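You operate a simulated robot arm through the tools that you are given. There is no shell and no other tool.

You are at the controls of a simulated robot arm. One attempt, no reset.

JOB
Move the blue bottle aside, dust the patch under it and put the bottle back.
Fine: use the yellow duster and put it back. Set down upright: blue bottle. What is to be rubbed or washed off counts as gone when no trace of it is left.

It is judged by the outcome, as a careful person would: the job done as asked, and still so three seconds after it is handed in. It fails if anything else is knocked over, pushed out of place, dropped, spilled or broken.

ROBOT AND FRAMES
A 7-joint arm with a fingered hand, fixed in place. Base frame: the origin is at the foot of the arm, x ahead of it, y to its left, z up. Units: mm, rad, N and s.
Its first joint turns from -2.007 to 2.007 rad. Payload 5 kg.
Tool frame: the origin (TCP) lies between the finger pads and is the grasp point; the fingertips stand 32 mm ahead of it; z points along the fingers, y is the line along which they close. Largest opening 160 mm; the body of the gripper starts 89 mm behind the TCP. The gripper is a hand of 4 fingers: y runs from the thumb to the fingers, the wrist lies at [0, 0, -267] in the tool frame, and closing takes about 1.5 s.
Orientation is told as [roll, pitch, yaw] about the base's x, y, z axes, in that order, counted from this pose: with the fingers straight down and closing along the base's y, the tool's x points along the base's -x, its y along +y and its z along -z.

CONTROLS
- The arm moves only by the tool drive_tool. Its argument "rows" is a list that holds one entry, the list of rows, each a list of 6 numbers: the turn, a rotation vector about the tool's x, y, z in rad, then the shift along the tool's x, y, z in mm. In form: [[[wx, wy, wz, x, y, z], ...]]. A call has 1 to 20 rows; each row shifts and turns the commanded pose from where the row before left it, along the tool's axes as they then stand. "claw" is the opening, from 0 (shut) to 1 (fully open), set as the call begins (left out, the last holds). A row lasts 0.2 s, in which the tool goes at most 50 mm and 0.15 rad; a call with a longer step from one row to the next is refused whole, and so is a gripper value outside its range. A pose out of reach is approached as far as the arm can. The call stops where the force on the tool passes 40 N (or 10 N more than at its start, if that is more) or the arm is blocked; 0.2 s more then pass. Each finger travels about 45 mm/s and halts on what it meets, pressing with about 33 N; the grip force reading is that of the motor and also rises with nothing between the fingers. The clock runs only during rows and for 0.2 s after the last one: add rows that do not move to give the fingers time. The reply holds the time, the measured pose of the TCP, the force on the tool along the base axes, the opening and the grip force, in the units named above and with some noise, with the torque about the TCP (base axes, N m) and any sound that the robot's microphone picked up.
- Cameras (640 x 400 px; columns grow to the right, rows downward): "scene" is fixed at [49.8, 498.9, 1561.6]; the picture's right is [-0.59, -0.80, 0.00], its down [-0.40, 0.30, -0.87] and it looks along [0.70, -0.52, -0.50] (base axes); focal length 341 px, centre (320, 200). "wrist" rides on the gripper at [80, -4, -114] in the tool frame; the picture's right is [0.05, 1.00, 0.00], its down [-0.82, 0.04, -0.58] and it looks along [-0.58, 0.03, 0.82] (tool axes); focal length 265 px, centre (320, 200).
- snapshot(camera): a new picture of that camera. The clock stands still meanwhile.
- raise_lower(by): slides the trunk up (or, below 0, down) by that many mm; the arm rides with it, the base frame stays. It gives what a move gives, with no picture.
- set_fingers(finger1, finger2, finger3, thumb_bend): sets how far each is bent, from 0 (flat) to 1 (curled in); at 0.3 the hand is open as for a grip, at 0.7 the pads meet at the TCP. One left out holds its place. A second passes; each finger stops where it meets its share of the squeeze, and holds until it gets a number again. A gripper value or a shape takes the hand back. It gives what a move gives, with no picture; readings hold the bend of each and the force on the fingers (four entries, about 0 where the hand has none), thumb and palm.
- set_grasp(shape): the hand has 4 fingers and takes this shape, open, in about a second: jaw (thumb against the fingers, like two jaws); tri (thumb and two fingers); tip (a fingertip pinch); poke (one finger out to press); point (the index stretched); flat (the hand flat); cup (the hand cupped); fist (a fist). The gripper value then closes the fingers along that shape, each until it touches; the sizes above hold for jaw. It gives what a move gives, with no picture.
- locate(camera, pixels): for up to 12 pixels [column, row] of the newest picture of that camera ("zoom" is the newest enlarged one), the place [x, y, z] in the base frame of the surface seen there, good to about 3 mm. The clock stands still meanwhile.
- close_up(camera, box): a new picture of the part [left, top, right, bottom] of that camera's present view, enlarged. The clock stands still meanwhile.
- sign_off(): hands the job in; it is judged then, once.

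Leave the gripper open and the arm clear of the work at the hand-in unless told otherwise.

The tools are called after "Request:" as a command line: name --argument value ..., lists and objects as JSON in quotes. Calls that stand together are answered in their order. drive_tool: Moves the arm, as the interface text tells. Its arguments: {"type":"object","properties":{"rows":{"type":"array"},"claw":{"type":"number"}},"required":["rows"]} The other tools are called the same way: raise_lower (by) slides the trunk up or down; set_grasp (shape) gives the hand a shape; set_fingers (finger1, finger2, finger3, thumb_bend) moves the fingers one by one; snapshot (camera) takes a picture; locate (camera, pixels) gives the place of the surface under pixels of a picture; close_up (camera, box) takes an enlarged picture of a part of a camera's view; sign_off () hands the job in.

At the start:

```text
t: 0.0
ee_pos: [644.3, -103.2, 1078.7]
orientation: [0.001, 0.001, 0.002]
force: [-0.5, -0.9, 0.5]
torque: [-0.04, 0.0, -0.01]
finger_gap: 159.7
gripper_force: 0.0
shape: jaw
bend: [0.3, 0.3, 0.3, 0.3]
finger forces: [0.1, 0.0, 0.0, 0.1, 0.0, 0.1]
trunk travel left (down, up): [-625.0, 365.0]
```

scene: 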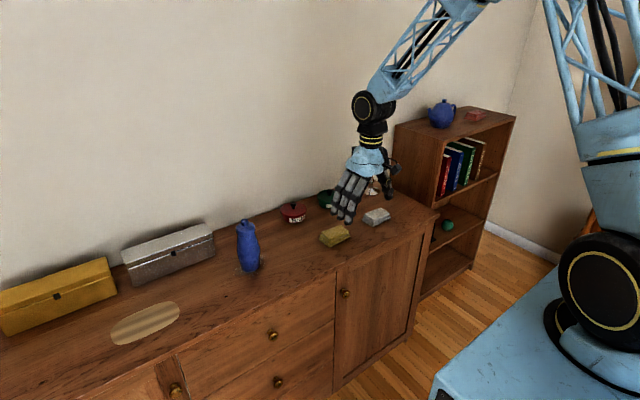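
wrist: 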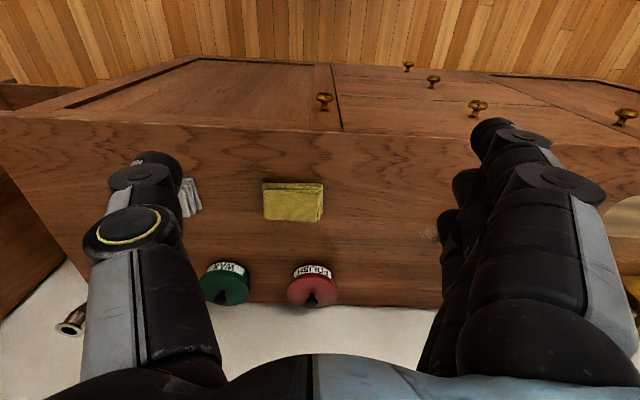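

I see the blue bottle near scene pixel (248,246) with something dusty by its foot, a yellow duster at (335,235) and a white/grey cloth at (376,217). I'll enlarge the scene first.

Request:
close_up --camera "scene" --box '[200, 180, 420, 318]'

Request:
locate --camera "scene" --pixels '[[248, 225], [248, 246], [248, 268], [245, 275], [335, 235], [376, 217], [292, 212], [145, 322], [170, 260], [300, 270], [205, 290], [326, 200]]'

```text
2.90 times, centred on (310, 249) of scene
```

zoom: 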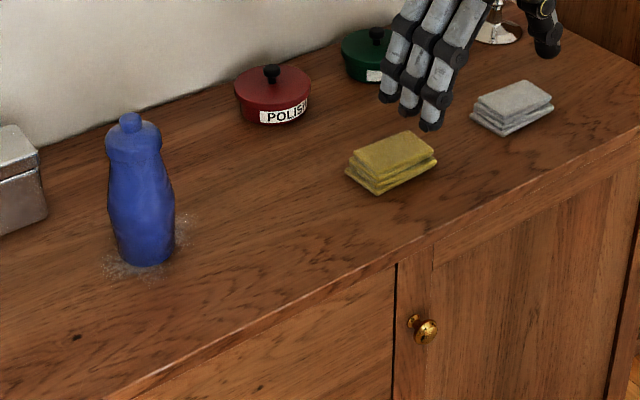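

```text
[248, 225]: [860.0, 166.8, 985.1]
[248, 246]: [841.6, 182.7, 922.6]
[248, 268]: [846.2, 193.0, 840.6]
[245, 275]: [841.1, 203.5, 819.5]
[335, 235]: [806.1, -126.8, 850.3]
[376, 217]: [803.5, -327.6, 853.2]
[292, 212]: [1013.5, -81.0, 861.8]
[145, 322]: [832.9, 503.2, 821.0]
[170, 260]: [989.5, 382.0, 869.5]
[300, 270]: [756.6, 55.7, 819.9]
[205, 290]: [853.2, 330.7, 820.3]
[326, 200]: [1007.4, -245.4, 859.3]
```

The top is at z ≈ 820. I'll measure the bottle, dust and duster in the enlarged picture: bottle cap (130,118), body (143,200), dust (120,268) and (187,228), duster corners.

Request:
locate --camera "zoom" --pixels '[[130, 115], [134, 150], [108, 150], [161, 150], [113, 205], [172, 205], [145, 262], [110, 268], [188, 225], [145, 278], [190, 245], [106, 255]]'

Request:
locate --camera "zoom" --pixels '[[350, 163], [408, 135], [433, 158], [380, 182], [380, 193], [434, 166], [345, 172], [390, 155], [530, 85], [480, 110], [270, 90], [400, 170]]'

```text
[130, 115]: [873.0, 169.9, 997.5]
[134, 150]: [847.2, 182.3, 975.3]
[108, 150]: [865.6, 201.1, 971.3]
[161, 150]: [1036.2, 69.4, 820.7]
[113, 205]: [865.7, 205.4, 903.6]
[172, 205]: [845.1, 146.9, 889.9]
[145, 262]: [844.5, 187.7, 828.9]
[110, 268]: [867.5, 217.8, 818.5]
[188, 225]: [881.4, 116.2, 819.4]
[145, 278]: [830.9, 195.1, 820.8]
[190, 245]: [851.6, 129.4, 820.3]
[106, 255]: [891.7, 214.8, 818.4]
```

```text
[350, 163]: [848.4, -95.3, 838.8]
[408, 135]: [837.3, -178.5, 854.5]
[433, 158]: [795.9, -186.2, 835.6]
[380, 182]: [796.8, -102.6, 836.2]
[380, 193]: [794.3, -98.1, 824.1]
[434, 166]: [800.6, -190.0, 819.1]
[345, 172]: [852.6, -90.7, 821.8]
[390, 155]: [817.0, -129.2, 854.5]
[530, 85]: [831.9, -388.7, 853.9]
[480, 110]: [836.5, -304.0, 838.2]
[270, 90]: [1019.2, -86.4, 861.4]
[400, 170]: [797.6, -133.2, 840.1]
```

The bottle stands at about (871, 170), 62 mm wide and about 183 mm tall. Dust spreads about 50 mm round its foot. The duster is centred near (823, -140) and is about 95 × 55 × 34 mm. Next I'll look left in the scene for a free parking place for the bottle.

Request:
close_up --camera "scene" --box '[80, 190, 300, 328]'

Request:
locate --camera "scene" --pixels '[[180, 305], [112, 335], [130, 345], [165, 302], [213, 250], [212, 262], [128, 285], [220, 320], [180, 335], [255, 295], [230, 290], [270, 240]]'

```text
2.90 times, centred on (190, 259) of scene
```

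zoom: 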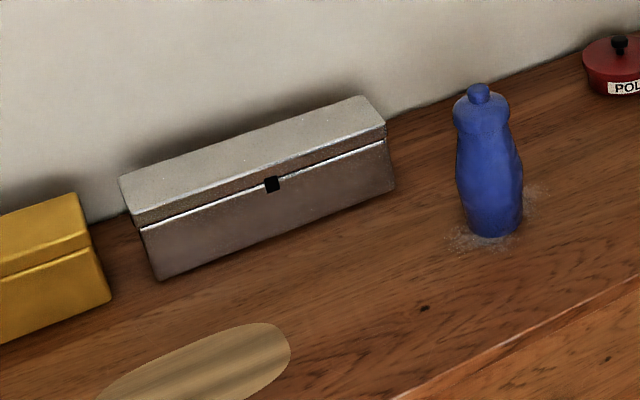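

```text
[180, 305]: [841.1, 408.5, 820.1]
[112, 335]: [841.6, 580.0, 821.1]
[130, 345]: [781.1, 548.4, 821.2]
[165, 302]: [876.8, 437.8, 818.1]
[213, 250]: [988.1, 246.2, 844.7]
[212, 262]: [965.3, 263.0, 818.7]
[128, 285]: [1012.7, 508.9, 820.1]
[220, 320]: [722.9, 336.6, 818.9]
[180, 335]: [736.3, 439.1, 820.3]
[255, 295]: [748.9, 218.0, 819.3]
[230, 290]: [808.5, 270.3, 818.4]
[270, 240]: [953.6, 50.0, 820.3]
```

Free parking spot for the bottle: about (800, 325), clear of the oval mat (which starts at y ≈ 408) and the silver box (x > 965). Now I'll move the open hand over the bottle at about z 1110.

Request:
drive_tool --rows '[[[0, 0, 0, -20, 25, -31], [0, 0, 0, -26, 31, 0], [0, 0, 0, -26, 31, 0], [0, 0, 0, -26, 31, 0], [0, 0, 0, -26, 31, 0], [0, 0, 0, -26, 31, 0], [0, 0, 0, -26, 31, 0], [0, 0, 0, -26, 31, 0], [0, 0, 0, -25, 31, 0], [0, 0, 0, 0, 0, 0]]]' --claw 1

```text
t: 2.2
ee_pos: [871.3, 169.0, 1110.2]
orientation: [0.001, 0.0, -0.001]
force: [0.6, 0.1, -0.4]
torque: [-0.01, -0.02, -0.04]
finger_gap: 159.9
gripper_force: 0.1
shape: jaw
bend: [0.3, 0.3, 0.3, 0.3]
finger forces: [0.0, 0.0, 0.0, 0.0, 0.1, 0.0]
trunk travel left (down, up): [-625.0, 365.0]
```

The hand is over the bottle at (871, 169, 1110). I'll check both cameras before going down.

Request:
snapshot --camera "wrist"

Request:
snapshot --camera "scene"

```text
taken
```

wrist: 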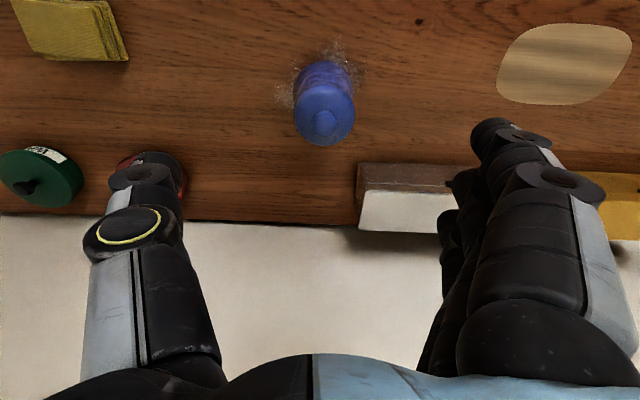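

```text
taken
```

scene: 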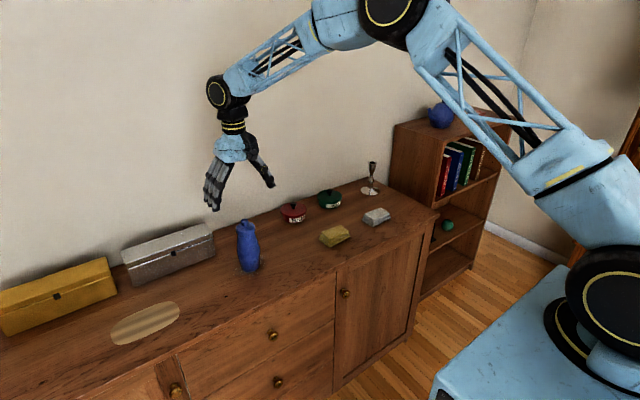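

In the wrist picture the bottle cap is at about (325,122), with dust at (335,50) and (283,95). I'll locate the cap centre, the bottle edges and the dust edges.

Request:
locate --camera "wrist" --pixels '[[325, 122], [325, 105], [297, 112], [354, 112], [325, 145], [335, 42], [278, 95], [300, 65], [360, 65], [310, 55], [345, 55], [275, 105]]'

Request:
close_up --camera "wrist" --box '[220, 10, 430, 160]'

```text
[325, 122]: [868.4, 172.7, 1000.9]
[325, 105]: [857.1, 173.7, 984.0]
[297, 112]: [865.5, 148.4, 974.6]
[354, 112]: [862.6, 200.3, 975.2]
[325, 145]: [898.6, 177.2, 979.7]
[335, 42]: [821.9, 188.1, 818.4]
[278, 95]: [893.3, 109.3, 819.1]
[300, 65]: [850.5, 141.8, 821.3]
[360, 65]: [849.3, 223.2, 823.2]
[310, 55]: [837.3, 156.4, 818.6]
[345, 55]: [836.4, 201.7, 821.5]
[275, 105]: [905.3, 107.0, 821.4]
```

```text
2.67 times, centred on (325, 85) of wrist
```

zoom: 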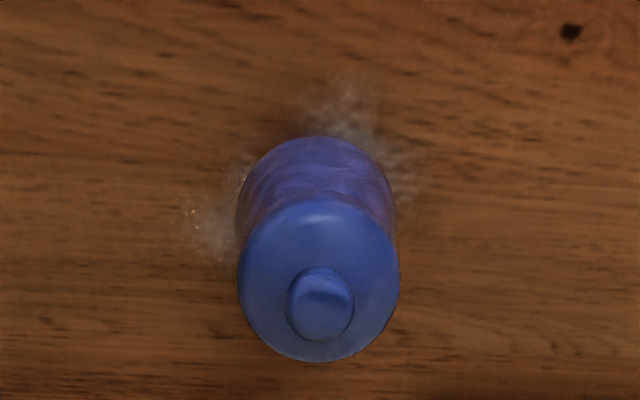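

The bottle axis is at about (872, 174). I'll shift 4 mm in y and descend to TCP z ≈ 932, so the palm stays above the cap top (~1003).

Request:
drive_tool --rows '[[[0, 0, 0, -1, 4.5, 18], [0, 0, 0, 0, 0, 30], [0, 0, 0, 0, 0, 30], [0, 0, 0, 0, 0, 30], [0, 0, 0, 0, 0, 30], [0, 0, 0, 0, 0, 20], [0, 0, 0, 0, 0, 12], [0, 0, 0, 0, 0, 8], [0, 0, 0, 0, 0, 0]]]' --claw 1

Request:
close_up --camera "scene" --box '[160, 140, 340, 300]'

```text
t: 4.2
ee_pos: [872.8, 172.8, 932.6]
orientation: [0.0, 0.001, 0.001]
force: [0.5, 0.4, 0.2]
torque: [0.01, -0.03, -0.01]
finger_gap: 159.8
gripper_force: 0.1
shape: jaw
bend: [0.3, 0.3, 0.3, 0.3]
finger forces: [0.0, 0.1, 0.0, 0.0, 0.0, 0.1]
trunk travel left (down, up): [-625.0, 365.0]
```

```text
2.50 times, centred on (250, 220) of scene
```

zoom: 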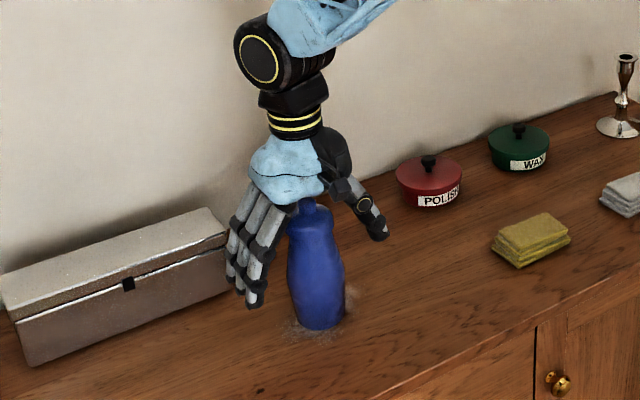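

The fingers straddle the bottle with the palm just above the cap. I'll close part way first to about 76 mm.

Request:
drive_tool --rows '[[[0, 0, 0, 0, 0, 0], [0, 0, 0, 0, 0, 0], [0, 0, 0, 0, 0, 0], [0, 0, 0, 0, 0, 0], [0, 0, 0, 0, 0, 0], [0, 0, 0, 0, 0, 0]]]' --claw 0.47

Request:
snapshot --camera "wrist"

```text
t: 5.6
ee_pos: [872.9, 172.8, 931.5]
orientation: [0.001, 0.0, 0.0]
force: [-0.4, 0.3, -0.2]
torque: [-0.03, 0.0, 0.0]
finger_gap: 76.0
gripper_force: 0.1
shape: jaw
bend: [0.73, 0.73, 0.73, 0.7]
finger forces: [0.0, 0.0, 0.1, 0.0, 0.0, 0.0]
trunk travel left (down, up): [-625.0, 365.0]
```

```text
taken
```

wrist: 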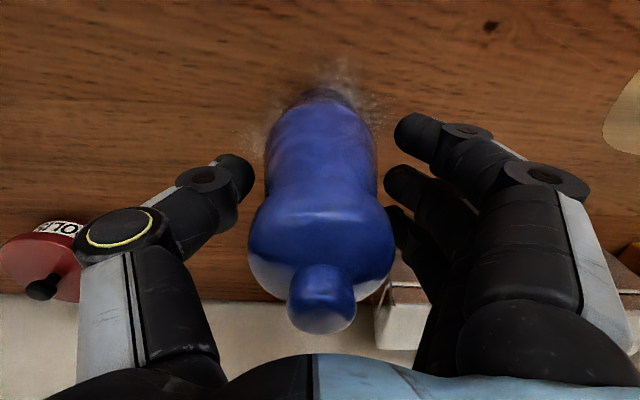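

Thumb and fingers sit evenly on both sides of the bottle. Now I'll close to grip.

Request:
drive_tool --rows '[[[0, 0, 0, 0, 0, 0], [0, 0, 0, 0, 0, 0], [0, 0, 0, 0, 0, 0], [0, 0, 0, 0, 0, 0], [0, 0, 0, 0, 0, 0], [0, 0, 0, 0, 0, 0], [0, 0, 0, 0, 0, 0]]]' --claw 0

Request:
snapshot --camera "wrist"

```text
t: 7.2
ee_pos: [873.4, 173.0, 931.9]
orientation: [0.0, -0.001, 0.0]
force: [0.3, 0.8, 0.6]
torque: [0.04, 0.01, 0.01]
finger_gap: 50.1
gripper_force: 33.2
shape: jaw
bend: [0.73, 0.73, 0.73, 0.7]
finger forces: [9.0, 9.9, 8.2, 0.0, 28.8, 0.1]
trunk travel left (down, up): [-625.0, 365.0]
```

```text
taken
```

wrist: 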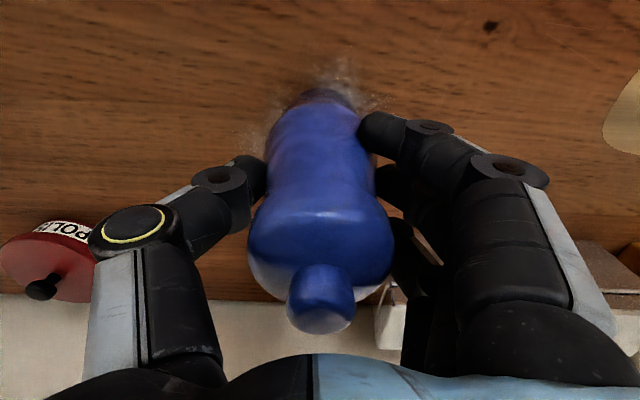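

The grip is firm: a 50 mm gap at 33 N, with the hand at (873, 173, 932). I'll lift straight up 60 mm slowly.

Request:
drive_tool --rows '[[[0, 0, 0, 0, 0, -5], [0, 0, 0, 0, 0, -10], [0, 0, 0, 0, 0, -15], [0, 0, 0, 0, 0, -15], [0, 0, 0, 0, 0, -10], [0, 0, 0, 0, 0, -5], [0, 0, 0, 0, 0, 0]]]'

Request:
close_up --camera "scene" --box '[160, 140, 340, 300]'

Request:
snapshot --camera "wrist"

```text
t: 8.8
ee_pos: [873.6, 173.2, 991.0]
orientation: [0.0, -0.001, 0.0]
force: [0.7, 0.3, -3.6]
torque: [0.03, 0.01, -0.01]
finger_gap: 50.2
gripper_force: 33.0
shape: jaw
bend: [0.73, 0.73, 0.73, 0.7]
finger forces: [8.8, 9.6, 8.0, 0.1, 29.1, 0.0]
trunk travel left (down, up): [-625.0, 365.0]
```

```text
2.50 times, centred on (250, 220) of scene
```

zoom: 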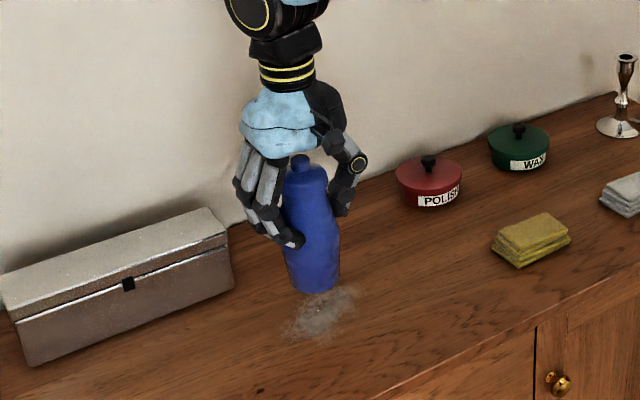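

```text
taken
```

wrist: 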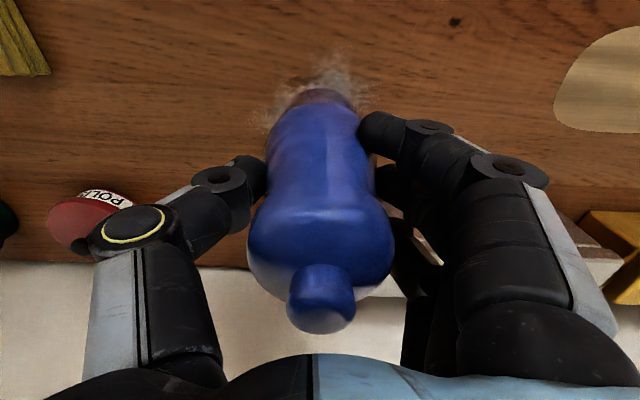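

The bottle is lifted upright (about 3.6 N). Now I'll carry it to (800, 325) at the same height.

Request:
drive_tool --rows '[[[0, 0, 0, 3, 7, 0], [0, 0, 0, 7, 15, 0], [0, 0, 0, 10, 21, 0], [0, 0, 0, 11, 22, 0], [0, 0, 0, 11, 22, 0], [0, 0, 0, 11, 22, 0], [0, 0, 0, 10, 21, 0], [0, 0, 0, 7, 15, 0], [0, 0, 0, 3, 7, 0], [0, 0, 0, 0, 0, 0], [0, 0, 0, 0, 0, 0]]]'

Request:
close_up --camera "scene" --box '[120, 160, 340, 320]'

```text
t: 11.2
ee_pos: [801.4, 325.6, 992.8]
orientation: [-0.001, 0.0, 0.001]
force: [-0.3, 0.3, -3.9]
torque: [-0.02, 0.01, -0.01]
finger_gap: 50.1
gripper_force: 33.5
shape: jaw
bend: [0.73, 0.73, 0.73, 0.7]
finger forces: [9.0, 9.6, 8.3, 0.0, 28.9, 0.0]
trunk travel left (down, up): [-625.0, 365.0]
```

```text
2.50 times, centred on (230, 240) of scene
```

zoom: 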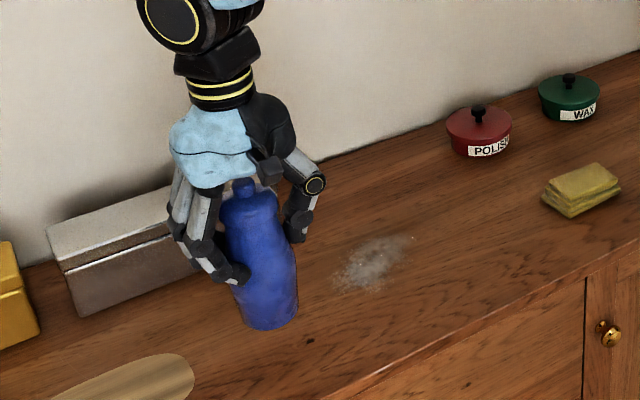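

The bottle is over the parking spot and the dust is now fully visible (zoom (335–415, 235–292)). I'll measure its extent and lower the bottle by 57 mm, watching the force.

Request:
locate --camera "zoom" --pixels '[[335, 288], [332, 275], [352, 255], [380, 237], [412, 237], [410, 255], [392, 275], [375, 292], [350, 293], [370, 265], [310, 341], [415, 245]]'

Request:
drive_tool --rows '[[[0, 0, 0, 0, 0, 8], [0, 0, 0, 0, 0, 15], [0, 0, 0, 0, 0, 15], [0, 0, 0, 0, 0, 10], [0, 0, 0, 0, 0, 5], [0, 0, 0, 0, 0, 3], [0, 0, 0, 0, 0, 1], [0, 0, 0, 0, 0, 0]]]'

```text
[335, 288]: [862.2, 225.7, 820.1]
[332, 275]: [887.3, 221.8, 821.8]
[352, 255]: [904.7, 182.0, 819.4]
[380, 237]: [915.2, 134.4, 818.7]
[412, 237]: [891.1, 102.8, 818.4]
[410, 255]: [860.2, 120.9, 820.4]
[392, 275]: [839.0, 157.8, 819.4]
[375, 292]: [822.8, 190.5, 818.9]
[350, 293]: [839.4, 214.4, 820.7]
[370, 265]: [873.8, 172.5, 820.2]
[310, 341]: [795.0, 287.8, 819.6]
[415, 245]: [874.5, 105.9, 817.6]
```

```text
t: 13.0
ee_pos: [800.6, 325.6, 935.8]
orientation: [0.0, -0.001, -0.001]
force: [-0.3, -0.4, -3.2]
torque: [0.0, -0.03, 0.01]
finger_gap: 50.2
gripper_force: 32.8
shape: jaw
bend: [0.73, 0.73, 0.73, 0.7]
finger forces: [9.1, 9.6, 8.4, 0.0, 28.9, 0.0]
trunk travel left (down, up): [-625.0, 365.0]
```

The force still shows only the bottle's weight (z 935.8, contact expected near 932). I'll lower in 1 mm steps.

Request:
drive_tool --rows '[[[0, 0, 0, 0, 0, 1], [0, 0, 0, 0, 0, 1], [0, 0, 0, 0, 0, 1], [0, 0, 0, 0, 0, 0.5], [0, 0, 0, 0, 0, 0]]]'

```text
t: 14.2
ee_pos: [800.4, 326.2, 931.7]
orientation: [-0.001, 0.002, 0.0]
force: [1.1, 1.4, -3.5]
torque: [0.01, 0.02, 0.04]
finger_gap: 50.2
gripper_force: 32.3
shape: jaw
bend: [0.73, 0.73, 0.73, 0.7]
finger forces: [9.1, 9.6, 8.3, 0.1, 28.9, 0.0]
trunk travel left (down, up): [-625.0, 365.0]
```

Request:
drive_tool --rows '[[[0, 0, 0, 0, 0, 0.5], [0, 0, 0, 0, 0, 0.5], [0, 0, 0, 0, 0, 0]]]'

```text
t: 15.0
ee_pos: [800.0, 325.4, 932.4]
orientation: [0.0, -0.002, 0.001]
force: [2.6, 1.2, 4.4]
torque: [0.04, -0.06, 0.0]
finger_gap: 50.1
gripper_force: 33.6
shape: jaw
bend: [0.73, 0.73, 0.73, 0.7]
finger forces: [9.5, 10.3, 9.9, 0.0, 30.5, 0.1]
trunk travel left (down, up): [-625.0, 365.0]
```

Contact: the vertical force went from -3.5 to +4.4 N. I'll open the hand to release, in place.

Request:
drive_tool --rows '[[[0, 0, 0, 0, 0, 0], [0, 0, 0, 0, 0, 0], [0, 0, 0, 0, 0, 0], [0, 0, 0, 0, 0, 0], [0, 0, 0, 0, 0, 0]]]' --claw 0.5

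Request:
snapshot --camera "wrist"

```text
t: 16.2
ee_pos: [800.2, 324.4, 931.8]
orientation: [0.0, -0.001, -0.001]
force: [-0.3, 0.2, -0.4]
torque: [0.01, 0.0, 0.05]
finger_gap: 79.1
gripper_force: 0.1
shape: jaw
bend: [0.72, 0.72, 0.72, 0.7]
finger forces: [0.0, 0.1, 0.0, 0.0, 0.1, 0.1]
trunk travel left (down, up): [-625.0, 365.0]
```

```text
taken
```

wrist: 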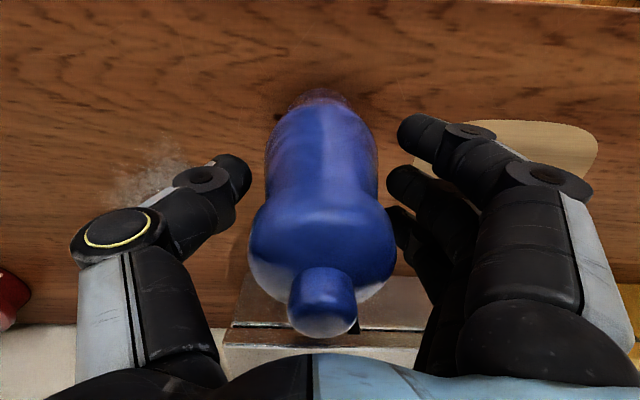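

The bottle stands free and upright, and nothing touches it. I'll open fully and rise straight up to about z 1112.

Request:
drive_tool --rows '[[[0, 0, 0, 0, 0, 0], [0, 0, 0, 0, 0, 0], [0, 0, 0, 0, 0, 0], [0, 0, 0, 0, 0, 0], [0, 0, 0, 0, 0, 0], [0, 0, 0, 0, 0, -15], [0, 0, 0, 0, 0, -30], [0, 0, 0, 0, 0, -35], [0, 0, 0, 0, 0, -35], [0, 0, 0, 0, 0, -35], [0, 0, 0, 0, 0, -30], [0, 0, 0, 0, 0, 0]]]' --claw 1

Request:
snapshot --camera "scene"

```text
t: 18.8
ee_pos: [802.8, 325.7, 1110.5]
orientation: [-0.001, -0.001, -0.001]
force: [-0.2, 0.2, 0.3]
torque: [-0.01, -0.03, 0.01]
finger_gap: 160.1
gripper_force: 0.0
shape: jaw
bend: [0.3, 0.3, 0.3, 0.3]
finger forces: [0.0, 0.1, 0.0, 0.1, 0.0, 0.1]
trunk travel left (down, up): [-625.0, 365.0]
```

```text
taken
```

scene: 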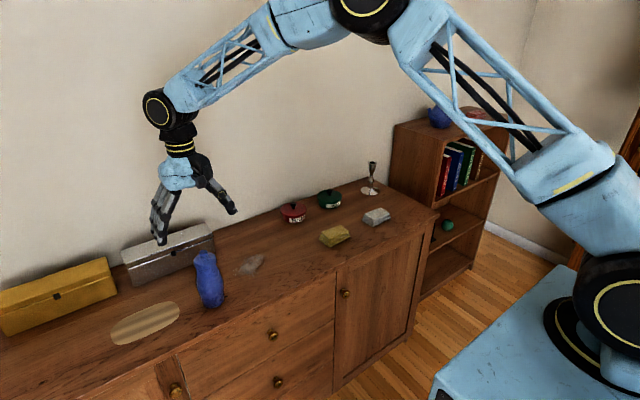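

The bottle is parked at about (800, 325) and upright. Now I'll travel at height to above the yellow duster (823, -140).

Request:
drive_tool --rows '[[[0, 0, 0, 0, -15, 0], [0, 0, 0, -1, -30, 0], [0, 0, 0, -2, -42, 0], [0, 0, 0, -2, -42, 0], [0, 0, 0, -2, -42, 0], [0, 0, 0, -2, -42, 0], [0, 0, 0, -2, -42, 0], [0, 0, 0, -2, -42, 0], [0, 0, 0, -2, -42, 0], [0, 0, 0, -2, -42, 0], [0, 0, 0, -2, -40, 0], [0, 0, 0, -2, -30, 0], [0, 0, 0, 0, -14, 0], [0, 0, 0, 0, 0, 0]]]' --claw 1

Request:
snapshot --camera "wrist"

```text
t: 21.8
ee_pos: [821.2, -140.1, 1112.2]
orientation: [0.0, 0.0, 0.001]
force: [-0.6, 0.3, 0.0]
torque: [-0.02, -0.02, -0.01]
finger_gap: 159.7
gripper_force: 0.1
shape: jaw
bend: [0.3, 0.3, 0.3, 0.3]
finger forces: [0.0, 0.0, 0.1, 0.1, 0.0, 0.0]
trunk travel left (down, up): [-625.0, 365.0]
```

```text
taken
```

wrist: 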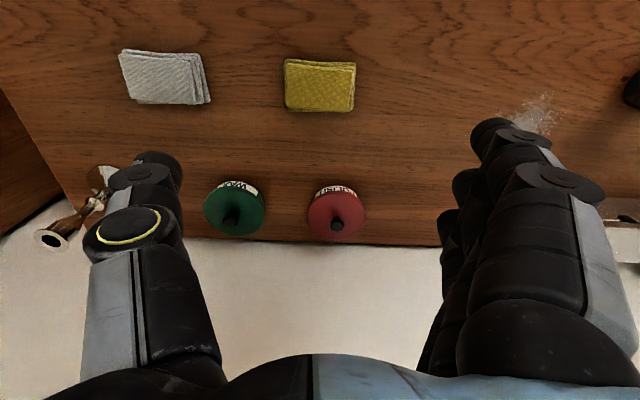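

The duster is at wrist pixels (284–356, 58–112), with its long side along y. I'll measure its corners.

Request:
close_up --camera "wrist" --box '[260, 40, 380, 130]'

Request:
locate --camera "wrist" --pixels '[[287, 60], [354, 64], [351, 108], [288, 104], [285, 110], [353, 111], [318, 84], [356, 65], [290, 70], [345, 75], [300, 107], [340, 109]]'

```text
4.44 times, centred on (320, 85) of wrist
```

zoom: 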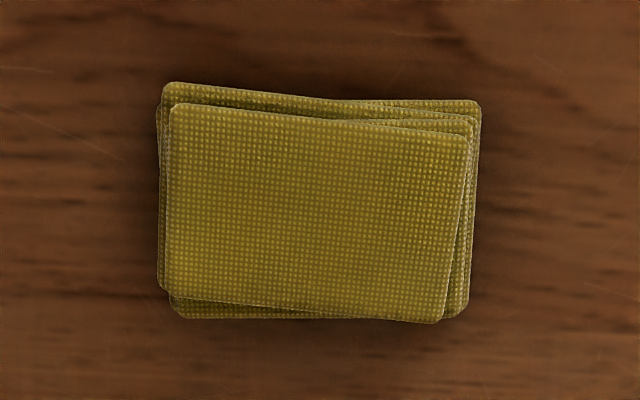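

```text
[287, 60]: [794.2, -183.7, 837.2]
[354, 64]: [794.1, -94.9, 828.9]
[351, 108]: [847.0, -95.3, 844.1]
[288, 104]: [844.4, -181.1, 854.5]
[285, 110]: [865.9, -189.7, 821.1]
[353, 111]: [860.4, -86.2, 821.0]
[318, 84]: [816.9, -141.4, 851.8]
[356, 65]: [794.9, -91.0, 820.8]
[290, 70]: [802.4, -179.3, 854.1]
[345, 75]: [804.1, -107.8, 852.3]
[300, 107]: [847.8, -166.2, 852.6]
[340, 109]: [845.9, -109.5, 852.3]
```

The duster spans x 793–850 and y -186 to -93, centre about (822, -139), with its top at 854. I'll turn the hand 90° (yaw +1.57) so it closes across the 57 mm width, with the thumb on the far side.

Request:
drive_tool --rows '[[[0, 0, -0.1309, 0, 0, 0], [0, 0, -0.1309, 0, 0, 0], [0, 0, -0.1309, 0, 0, 0], [0, 0, -0.1309, 0, 0, 0], [0, 0, -0.1309, 0, 0, 0], [0, 0, -0.1309, 0, 0, 0], [0, 0, -0.1309, 0, 0, 0], [0, 0, -0.1309, 0, 0, 0], [0, 0, -0.1309, 0, 0, 0], [0, 0, -0.1309, 0, 0, 0], [0, 0, -0.1309, 0, 0, 0], [0, 0, -0.1309, 0, 0, 0], [0, 0, 0, 0, 0, 0]]]'

Request:
snapshot --camera "scene"

Request:
snapshot --camera "wrist"

```text
t: 24.6
ee_pos: [820.1, -140.0, 1110.7]
orientation: [-0.001, 0.0, 1.573]
force: [0.8, -0.1, -0.2]
torque: [0.0, 0.05, 0.03]
finger_gap: 159.8
gripper_force: 0.1
shape: jaw
bend: [0.3, 0.3, 0.3, 0.3]
finger forces: [0.0, 0.0, 0.0, 0.1, 0.0, 0.1]
trunk travel left (down, up): [-625.0, 365.0]
```

```text
taken
```

scene: 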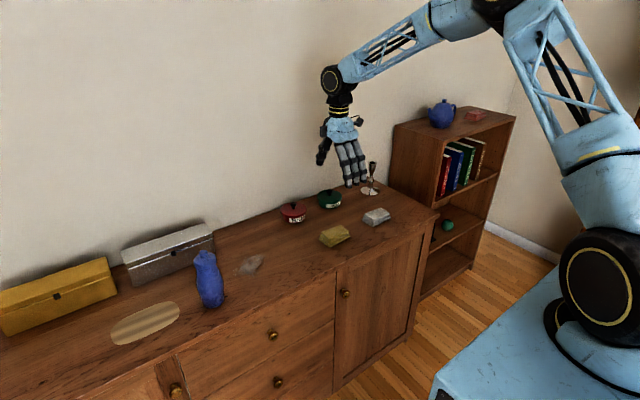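

```text
taken
```

wrist: 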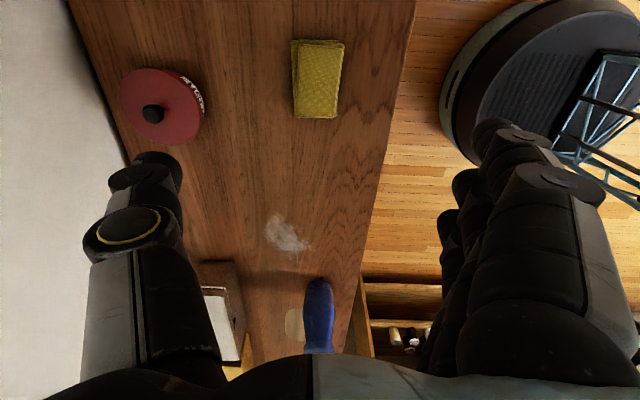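

Yaw is now 1.573. I'll narrow the gap to about 100 mm and descend to z ≈ 885, still with fingertips well above the wood, then check.

Request:
drive_tool --rows '[[[0, 0, 0, -0.5, -2, 15], [0, 0, 0, 0, 0, 35], [0, 0, 0, 0, 0, 40], [0, 0, 0, 0, 0, 40], [0, 0, 0, 0, 0, 40], [0, 0, 0, 0, 0, 30], [0, 0, 0, 0, 0, 15], [0, 0, 0, 0, 0, 10], [0, 0, 0, 0, 0, 0]]]' --claw 0.62

Request:
close_up --camera "scene" --box '[270, 150, 420, 260]'

Request:
snapshot --camera "wrist"

```text
t: 26.6
ee_pos: [824.2, -138.1, 885.6]
orientation: [0.0, -0.001, 1.571]
force: [0.1, -0.8, -1.2]
torque: [0.0, -0.02, -0.02]
finger_gap: 99.8
gripper_force: 0.1
shape: jaw
bend: [0.7, 0.7, 0.7, 0.68]
finger forces: [0.1, 0.1, 0.0, 0.1, 0.0, 0.0]
trunk travel left (down, up): [-625.0, 365.0]
```

```text
3.64 times, centred on (345, 205) of scene
```

zoom: 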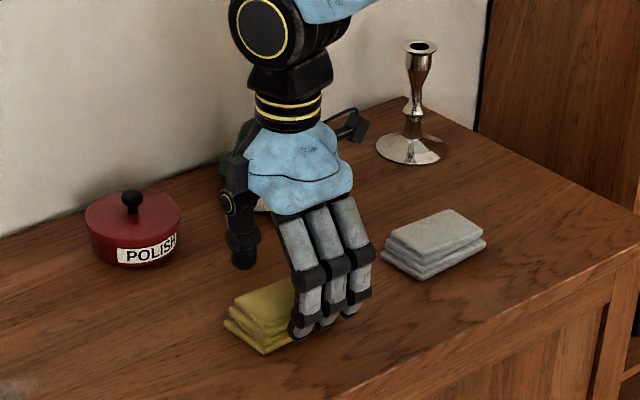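

```text
taken
```

wrist: 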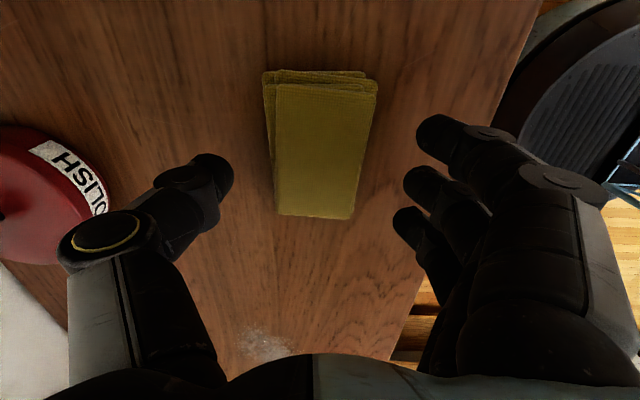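

The fingers straddle the duster evenly. I'll descend another 26 mm to z ≈ 859 with force watching (fingertips about 7 mm above the wood).

Request:
drive_tool --rows '[[[0, 0, 0, 0, 2, 8], [0, 0, 0, 0, 0, 8], [0, 0, 0, 0, 0, 6], [0, 0, 0, 0, 0, 4], [0, 0, 0, 0, 0, 0], [0, 0, 0, 0, 0, 0]]]'

Request:
close_up --camera "scene" --box '[290, 180, 400, 260]'

Request:
snapshot --camera "wrist"

```text
t: 28.0
ee_pos: [822.3, -138.7, 860.0]
orientation: [-0.002, 0.0, 1.572]
force: [0.4, 0.2, -0.6]
torque: [-0.03, -0.05, -0.01]
finger_gap: 99.7
gripper_force: 0.0
shape: jaw
bend: [0.7, 0.7, 0.7, 0.68]
finger forces: [0.0, 0.0, 0.0, 0.1, 0.0, 0.0]
trunk travel left (down, up): [-625.0, 365.0]
```

```text
5.00 times, centred on (345, 220) of scene
```

zoom: 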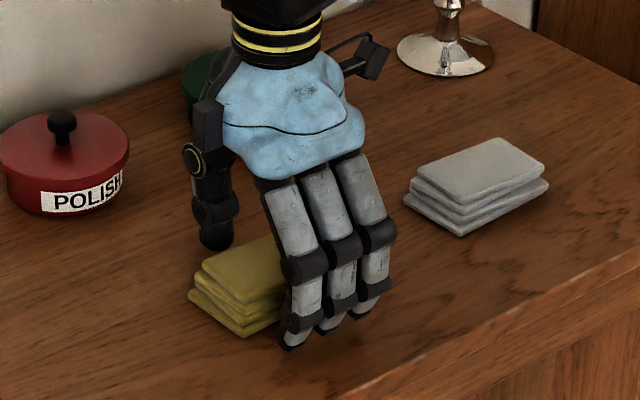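

```text
taken
```

wrist: 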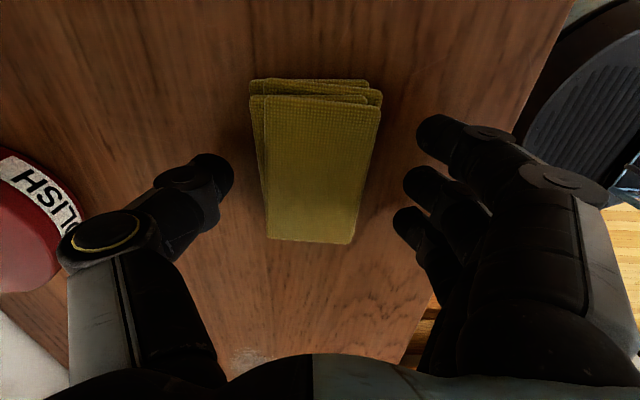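

Clear on both sides with no contact. I'll go 2.5 mm lower and close the fingers on the duster.

Request:
drive_tool --rows '[[[0, 0, 0, -0.5, 0, 2.5], [0, 0, 0, 0, 0, 0], [0, 0, 0, 0, 0, 0], [0, 0, 0, 0, 0, 0], [0, 0, 0, 0, 0, 0]]]' --claw 0.44

Request:
snapshot --camera "wrist"

```text
t: 29.2
ee_pos: [822.0, -139.1, 857.6]
orientation: [0.0, -0.002, 1.572]
force: [-0.5, 0.3, 0.7]
torque: [-0.03, -0.01, -0.01]
finger_gap: 71.1
gripper_force: 0.0
shape: jaw
bend: [0.73, 0.73, 0.73, 0.7]
finger forces: [0.0, 0.1, 0.0, 0.0, 0.1, 0.0]
trunk travel left (down, up): [-625.0, 365.0]
```

```text
taken
```

wrist: 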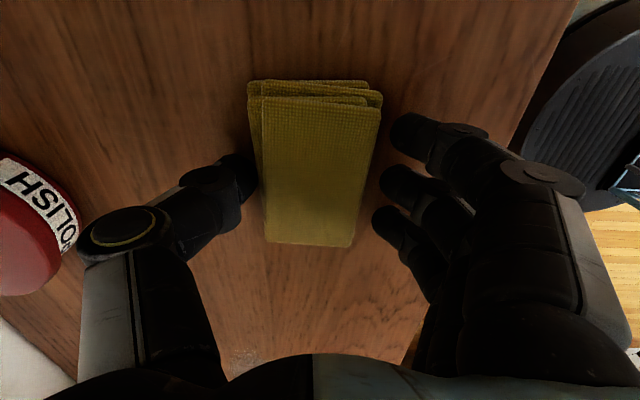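

The thumb and fingers are a few mm off the sides. Now I'll close fully.

Request:
drive_tool --rows '[[[0, 0, 0, 0, 0, 0], [0, 0, 0, 0, 0, 0], [0, 0, 0, 0, 0, 0], [0, 0, 0, 0, 0, 0], [0, 0, 0, 0, 0, 0], [0, 0, 0, 0, 0, 0]]]' --claw 0

Request:
snapshot --camera "wrist"

Request:
close_up --camera "scene" --box '[290, 180, 400, 260]'

```text
t: 30.6
ee_pos: [821.8, -138.6, 856.2]
orientation: [-0.002, 0.001, 1.57]
force: [-0.5, 0.2, -0.2]
torque: [0.01, 0.0, 0.03]
finger_gap: 55.7
gripper_force: 33.1
shape: jaw
bend: [0.73, 0.73, 0.73, 0.7]
finger forces: [10.0, 9.8, 9.9, 0.1, 29.8, 0.0]
trunk travel left (down, up): [-625.0, 365.0]
```

```text
taken
```

wrist: 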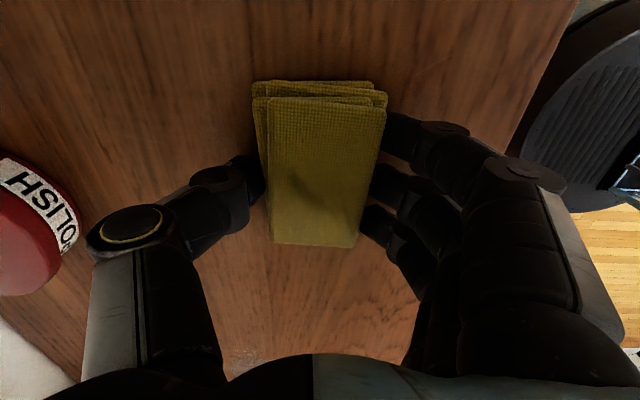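

```text
5.00 times, centred on (345, 220) of scene
```

zoom: 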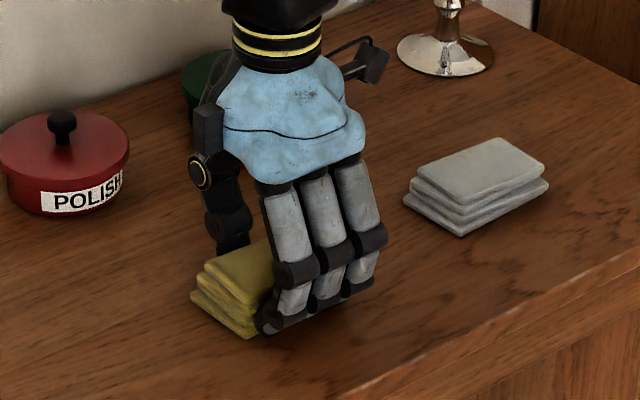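

The duster is gripped firmly (55.7 mm, 33 N, each finger about 10 N) at TCP (822, -139, 857); it shifted about 2 mm towards the fingers while closing. I'll lift it 45 mm.

Request:
drive_tool --rows '[[[0, 0, 0, 0, 0, -4], [0, 0, 0, 0, 0, -8], [0, 0, 0, 0, 0, -12], [0, 0, 0, 0, 0, -12], [0, 0, 0, 0, 0, -9], [0, 0, 0, 0, 0, 0]]]'

Request:
close_up --camera "scene" --box '[290, 160, 400, 240]'

Request:
snapshot --camera "wrist"

```text
t: 32.0
ee_pos: [821.5, -138.4, 902.2]
orientation: [0.001, 0.001, 1.572]
force: [0.7, -0.8, -0.4]
torque: [-0.03, 0.0, 0.01]
finger_gap: 55.9
gripper_force: 33.1
shape: jaw
bend: [0.73, 0.73, 0.73, 0.7]
finger forces: [10.1, 9.9, 9.9, 0.0, 29.8, 0.1]
trunk travel left (down, up): [-625.0, 365.0]
```

```text
5.00 times, centred on (345, 200) of scene
```

zoom: 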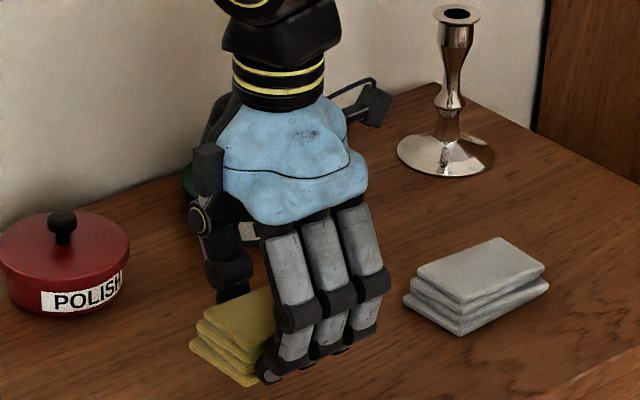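

```text
taken
```

wrist: 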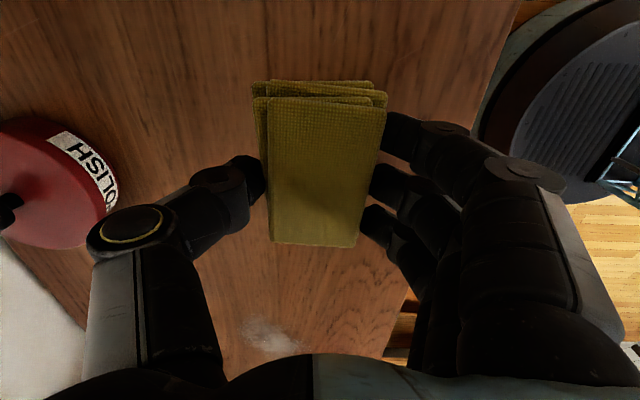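

The whole duster came up level and is held. I'll carry it to the near right corner of the dust, (833, 130), staying at z ≈ 902.

Request:
drive_tool --rows '[[[0, 0, 0, -12, 0, 0], [0, 0, 0, -24, -1, 0], [0, 0, 0, -33, -2, 0], [0, 0, 0, -33, -2, 0], [0, 0, 0, -33, -2, 0], [0, 0, 0, -33, -2, 0], [0, 0, 0, -33, -2, 0], [0, 0, 0, -30, -1, 0], [0, 0, 0, -24, 0, 0], [0, 0, 0, -13, 0, 0], [0, 0, 0, 0, 0, 0]]]'

Request:
close_up --camera "scene" --box '[160, 160, 340, 320]'

```text
t: 34.4
ee_pos: [834.4, 131.9, 902.2]
orientation: [0.0, 0.001, 1.57]
force: [0.3, 0.3, 0.1]
torque: [0.01, -0.01, 0.01]
finger_gap: 55.6
gripper_force: 33.0
shape: jaw
bend: [0.73, 0.73, 0.73, 0.7]
finger forces: [10.0, 9.8, 9.9, 0.1, 29.7, 0.0]
trunk travel left (down, up): [-625.0, 365.0]
```

```text
2.50 times, centred on (250, 240) of scene
```

zoom: 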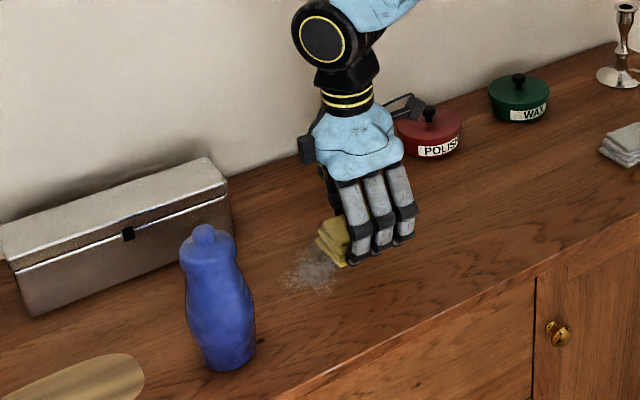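

The duster hangs over the near right edge of the dust. I'll lower it 43 mm, then in small steps to contact.

Request:
drive_tool --rows '[[[0, 0, 0, 0, 0, 12], [0, 0, 0, 0, 0, 14], [0, 0, 0, 0, 0, 10], [0, 0, 0, 0, 0, 5], [0, 0, 0, 0, 0, 2], [0, 0, 0, 0, 0, 1], [0, 0, 0, 0, 0, 0]]]'

```text
t: 36.0
ee_pos: [833.5, 129.6, 858.6]
orientation: [0.0, -0.001, 1.569]
force: [0.3, -0.3, -0.6]
torque: [-0.04, -0.02, 0.01]
finger_gap: 55.6
gripper_force: 33.1
shape: jaw
bend: [0.73, 0.73, 0.73, 0.7]
finger forces: [10.1, 9.9, 10.0, 0.1, 29.7, 0.0]
trunk travel left (down, up): [-625.0, 365.0]
```

Request:
drive_tool --rows '[[[0, 0, 0, 0, 0, 0.7], [0, 0, 0, 0, 0, 0.7], [0, 0, 0, 0, 0, 0.7], [0, 0, 0, 0, 0, 0]]]'

```text
t: 37.0
ee_pos: [834.2, 131.0, 857.0]
orientation: [0.0, 0.001, 1.57]
force: [-0.5, 0.0, 5.5]
torque: [0.0, 0.14, 0.01]
finger_gap: 55.8
gripper_force: 32.9
shape: jaw
bend: [0.73, 0.73, 0.73, 0.7]
finger forces: [10.7, 10.5, 10.5, 0.0, 30.8, 0.1]
trunk travel left (down, up): [-625.0, 365.0]
```

Contact at 5.5 N. I'll press slightly more and make the first stroke away from me and back at y ≈ 131 (x 834 → 904 → 834).

Request:
drive_tool --rows '[[[0, 0, 0, 0, 0, 0.4], [0, 0, 0, 0, -6, 0], [0, 0, 0, 0, -10, 0], [0, 0, 0, 0, -10, 0], [0, 0, 0, 0, -10, 0], [0, 0, 0, 0, -10, 0], [0, 0, 0, 0, -10, 0], [0, 0, 0, 0, -10, 0], [0, 0, 0, 0, -4, 0], [0, 0, 0, 0, 0, 0]]]'

Request:
snapshot --camera "wrist"

Request:
close_up --camera "scene" --box '[200, 190, 320, 290]'

```text
t: 39.2
ee_pos: [903.1, 131.4, 856.6]
orientation: [0.0, 0.001, 1.572]
force: [-8.1, 0.5, 15.2]
torque: [-0.01, 0.43, 0.02]
finger_gap: 55.9
gripper_force: 33.4
shape: jaw
bend: [0.73, 0.73, 0.73, 0.7]
finger forces: [12.7, 12.7, 12.6, 0.0, 29.9, 0.0]
trunk travel left (down, up): [-625.0, 365.0]
```

```text
taken
```

wrist: 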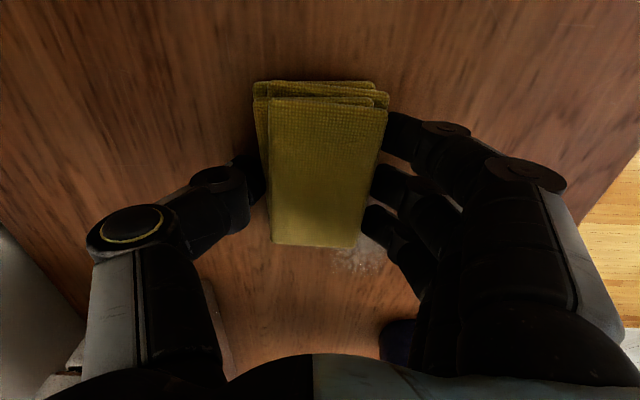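

```text
4.00 times, centred on (260, 240) of scene
```

zoom: 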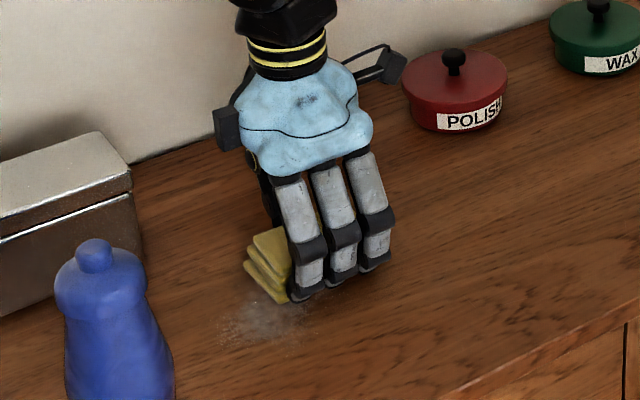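

Normal force is 15 N with 8 N drag, and the wiped strip already looks clean. I'll ease off 0.5 mm, stroke back, step 20 mm left (+y) and stroke out again.

Request:
drive_tool --rows '[[[0, 0, 0, 0, 4, -0.5], [0, 0, 0, 0, 10, 0], [0, 0, 0, 0, 10, 0], [0, 0, 0, 0, 10, 0], [0, 0, 0, 0, 10, 0], [0, 0, 0, 0, 10, 0], [0, 0, 0, 0, 10, 0], [0, 0, 0, 0, 8, 0], [0, 0, 0, -10, 0, 0], [0, 0, 0, -10, 0, 0], [0, 0, 0, 0, -8, 0], [0, 0, 0, 0, -10, 0], [0, 0, 0, 0, -10, 0], [0, 0, 0, 0, -10, 0], [0, 0, 0, 0, -10, 0], [0, 0, 0, 0, -10, 0], [0, 0, 0, 0, -10, 0], [0, 0, 0, 0, -4, 0], [0, 0, 0, 0, 0, 0]]]'

Request:
snapshot --camera "wrist"

```text
t: 43.2
ee_pos: [904.0, 148.3, 856.1]
orientation: [0.002, 0.001, 1.57]
force: [-0.3, -0.7, 0.1]
torque: [0.01, 0.03, 0.0]
finger_gap: 55.9
gripper_force: 32.7
shape: jaw
bend: [0.74, 0.74, 0.74, 0.7]
finger forces: [11.2, 11.1, 11.1, 0.1, 33.3, 0.0]
trunk travel left (down, up): [-625.0, 365.0]
```

```text
taken
```

wrist: 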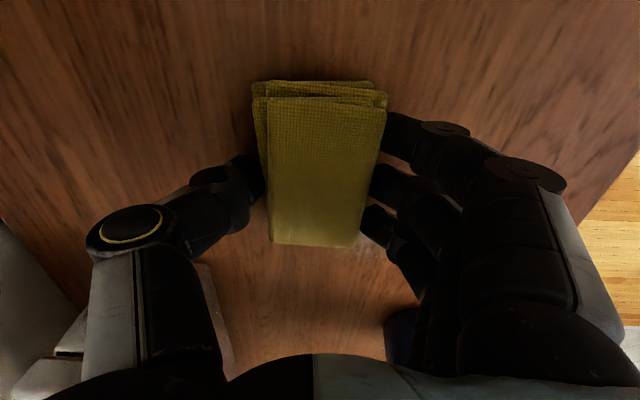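

The force is down to 0 here, so contact was lost. I'll press down in small steps to regain about 8 N.

Request:
drive_tool --rows '[[[0, 0, 0, 0, 0, 0.4], [0, 0, 0, 0, 0, 0.4], [0, 0, 0, 0, 0, 0]]]'

```text
t: 44.0
ee_pos: [903.2, 149.1, 856.4]
orientation: [0.0, 0.0, 1.572]
force: [0.0, -0.5, 3.7]
torque: [0.03, 0.09, -0.03]
finger_gap: 56.2
gripper_force: 32.9
shape: jaw
bend: [0.74, 0.74, 0.74, 0.7]
finger forces: [11.3, 11.1, 11.2, 0.0, 33.7, 0.0]
trunk travel left (down, up): [-625.0, 365.0]
```

3.7 N. I'll add 0.4 mm more and stroke back at y ≈ 149.

Request:
drive_tool --rows '[[[0, 0, 0, 0, 0, 0.4], [0, 0, 0, 0, 8, 0], [0, 0, 0, 0, 10, 0], [0, 0, 0, 0, 10, 0], [0, 0, 0, 0, 10, 0], [0, 0, 0, 0, 10, 0], [0, 0, 0, 0, 10, 0], [0, 0, 0, 0, 10, 0], [0, 0, 0, 0, 6, 0], [0, 0, 0, 0, 0, 0]]]'

Request:
snapshot --camera "wrist"

Request:
close_up --camera "scene" --box '[200, 190, 320, 290]'

```text
t: 46.2
ee_pos: [829.0, 149.6, 855.4]
orientation: [-0.001, 0.001, 1.569]
force: [8.3, 0.3, 17.1]
torque: [0.02, -0.31, 0.03]
finger_gap: 56.4
gripper_force: 33.2
shape: jaw
bend: [0.74, 0.74, 0.74, 0.7]
finger forces: [10.0, 9.8, 9.8, 0.0, 38.2, 0.0]
trunk travel left (down, up): [-625.0, 365.0]
```

```text
taken
```

wrist: 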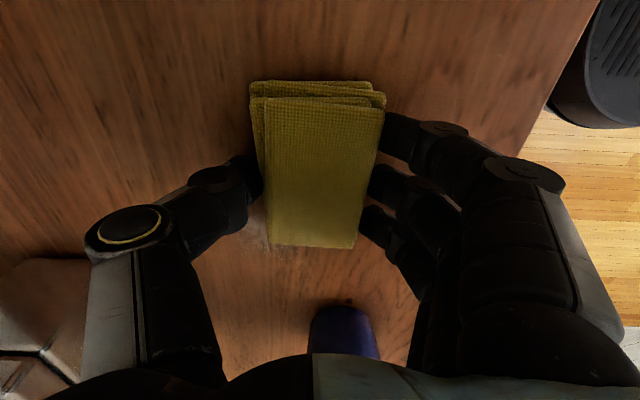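

```text
4.00 times, centred on (260, 240) of scene
```

zoom: 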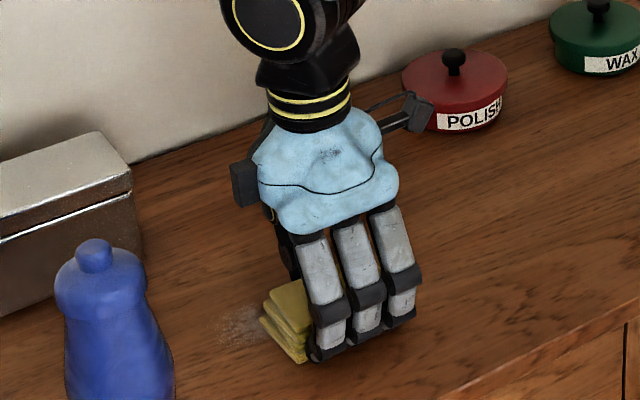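

Dust is left only at larger y (zoom (240,325)). I'll ease off 0.3 mm, step +20 mm in y to ~170 and stroke forward.

Request:
drive_tool --rows '[[[0, 0, 0, -10, 0, -0.3], [0, 0, 0, -10, 0, 0], [0, 0, 0, 0, -8, 0], [0, 0, 0, 0, -10, 0], [0, 0, 0, 0, -10, 0], [0, 0, 0, 0, -10, 0], [0, 0, 0, 0, -10, 0], [0, 0, 0, 0, -10, 0], [0, 0, 0, 0, -10, 0], [0, 0, 0, 0, -6, 0], [0, 0, 0, 0, 0, 0]]]'

Request:
snapshot --camera "wrist"

```text
t: 48.6
ee_pos: [903.5, 170.3, 856.3]
orientation: [0.001, 0.001, 1.57]
force: [-1.2, -0.4, 1.6]
torque: [-0.01, 0.05, 0.0]
finger_gap: 56.5
gripper_force: 33.3
shape: jaw
bend: [0.74, 0.74, 0.74, 0.71]
finger forces: [11.1, 10.8, 11.1, 0.1, 32.5, 0.1]
trunk travel left (down, up): [-625.0, 365.0]
```

```text
taken
```

wrist: 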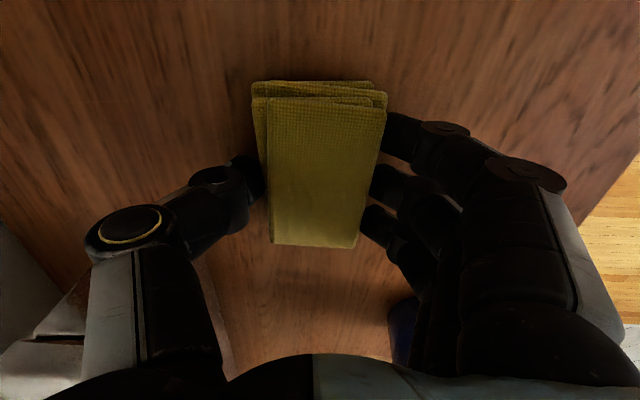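

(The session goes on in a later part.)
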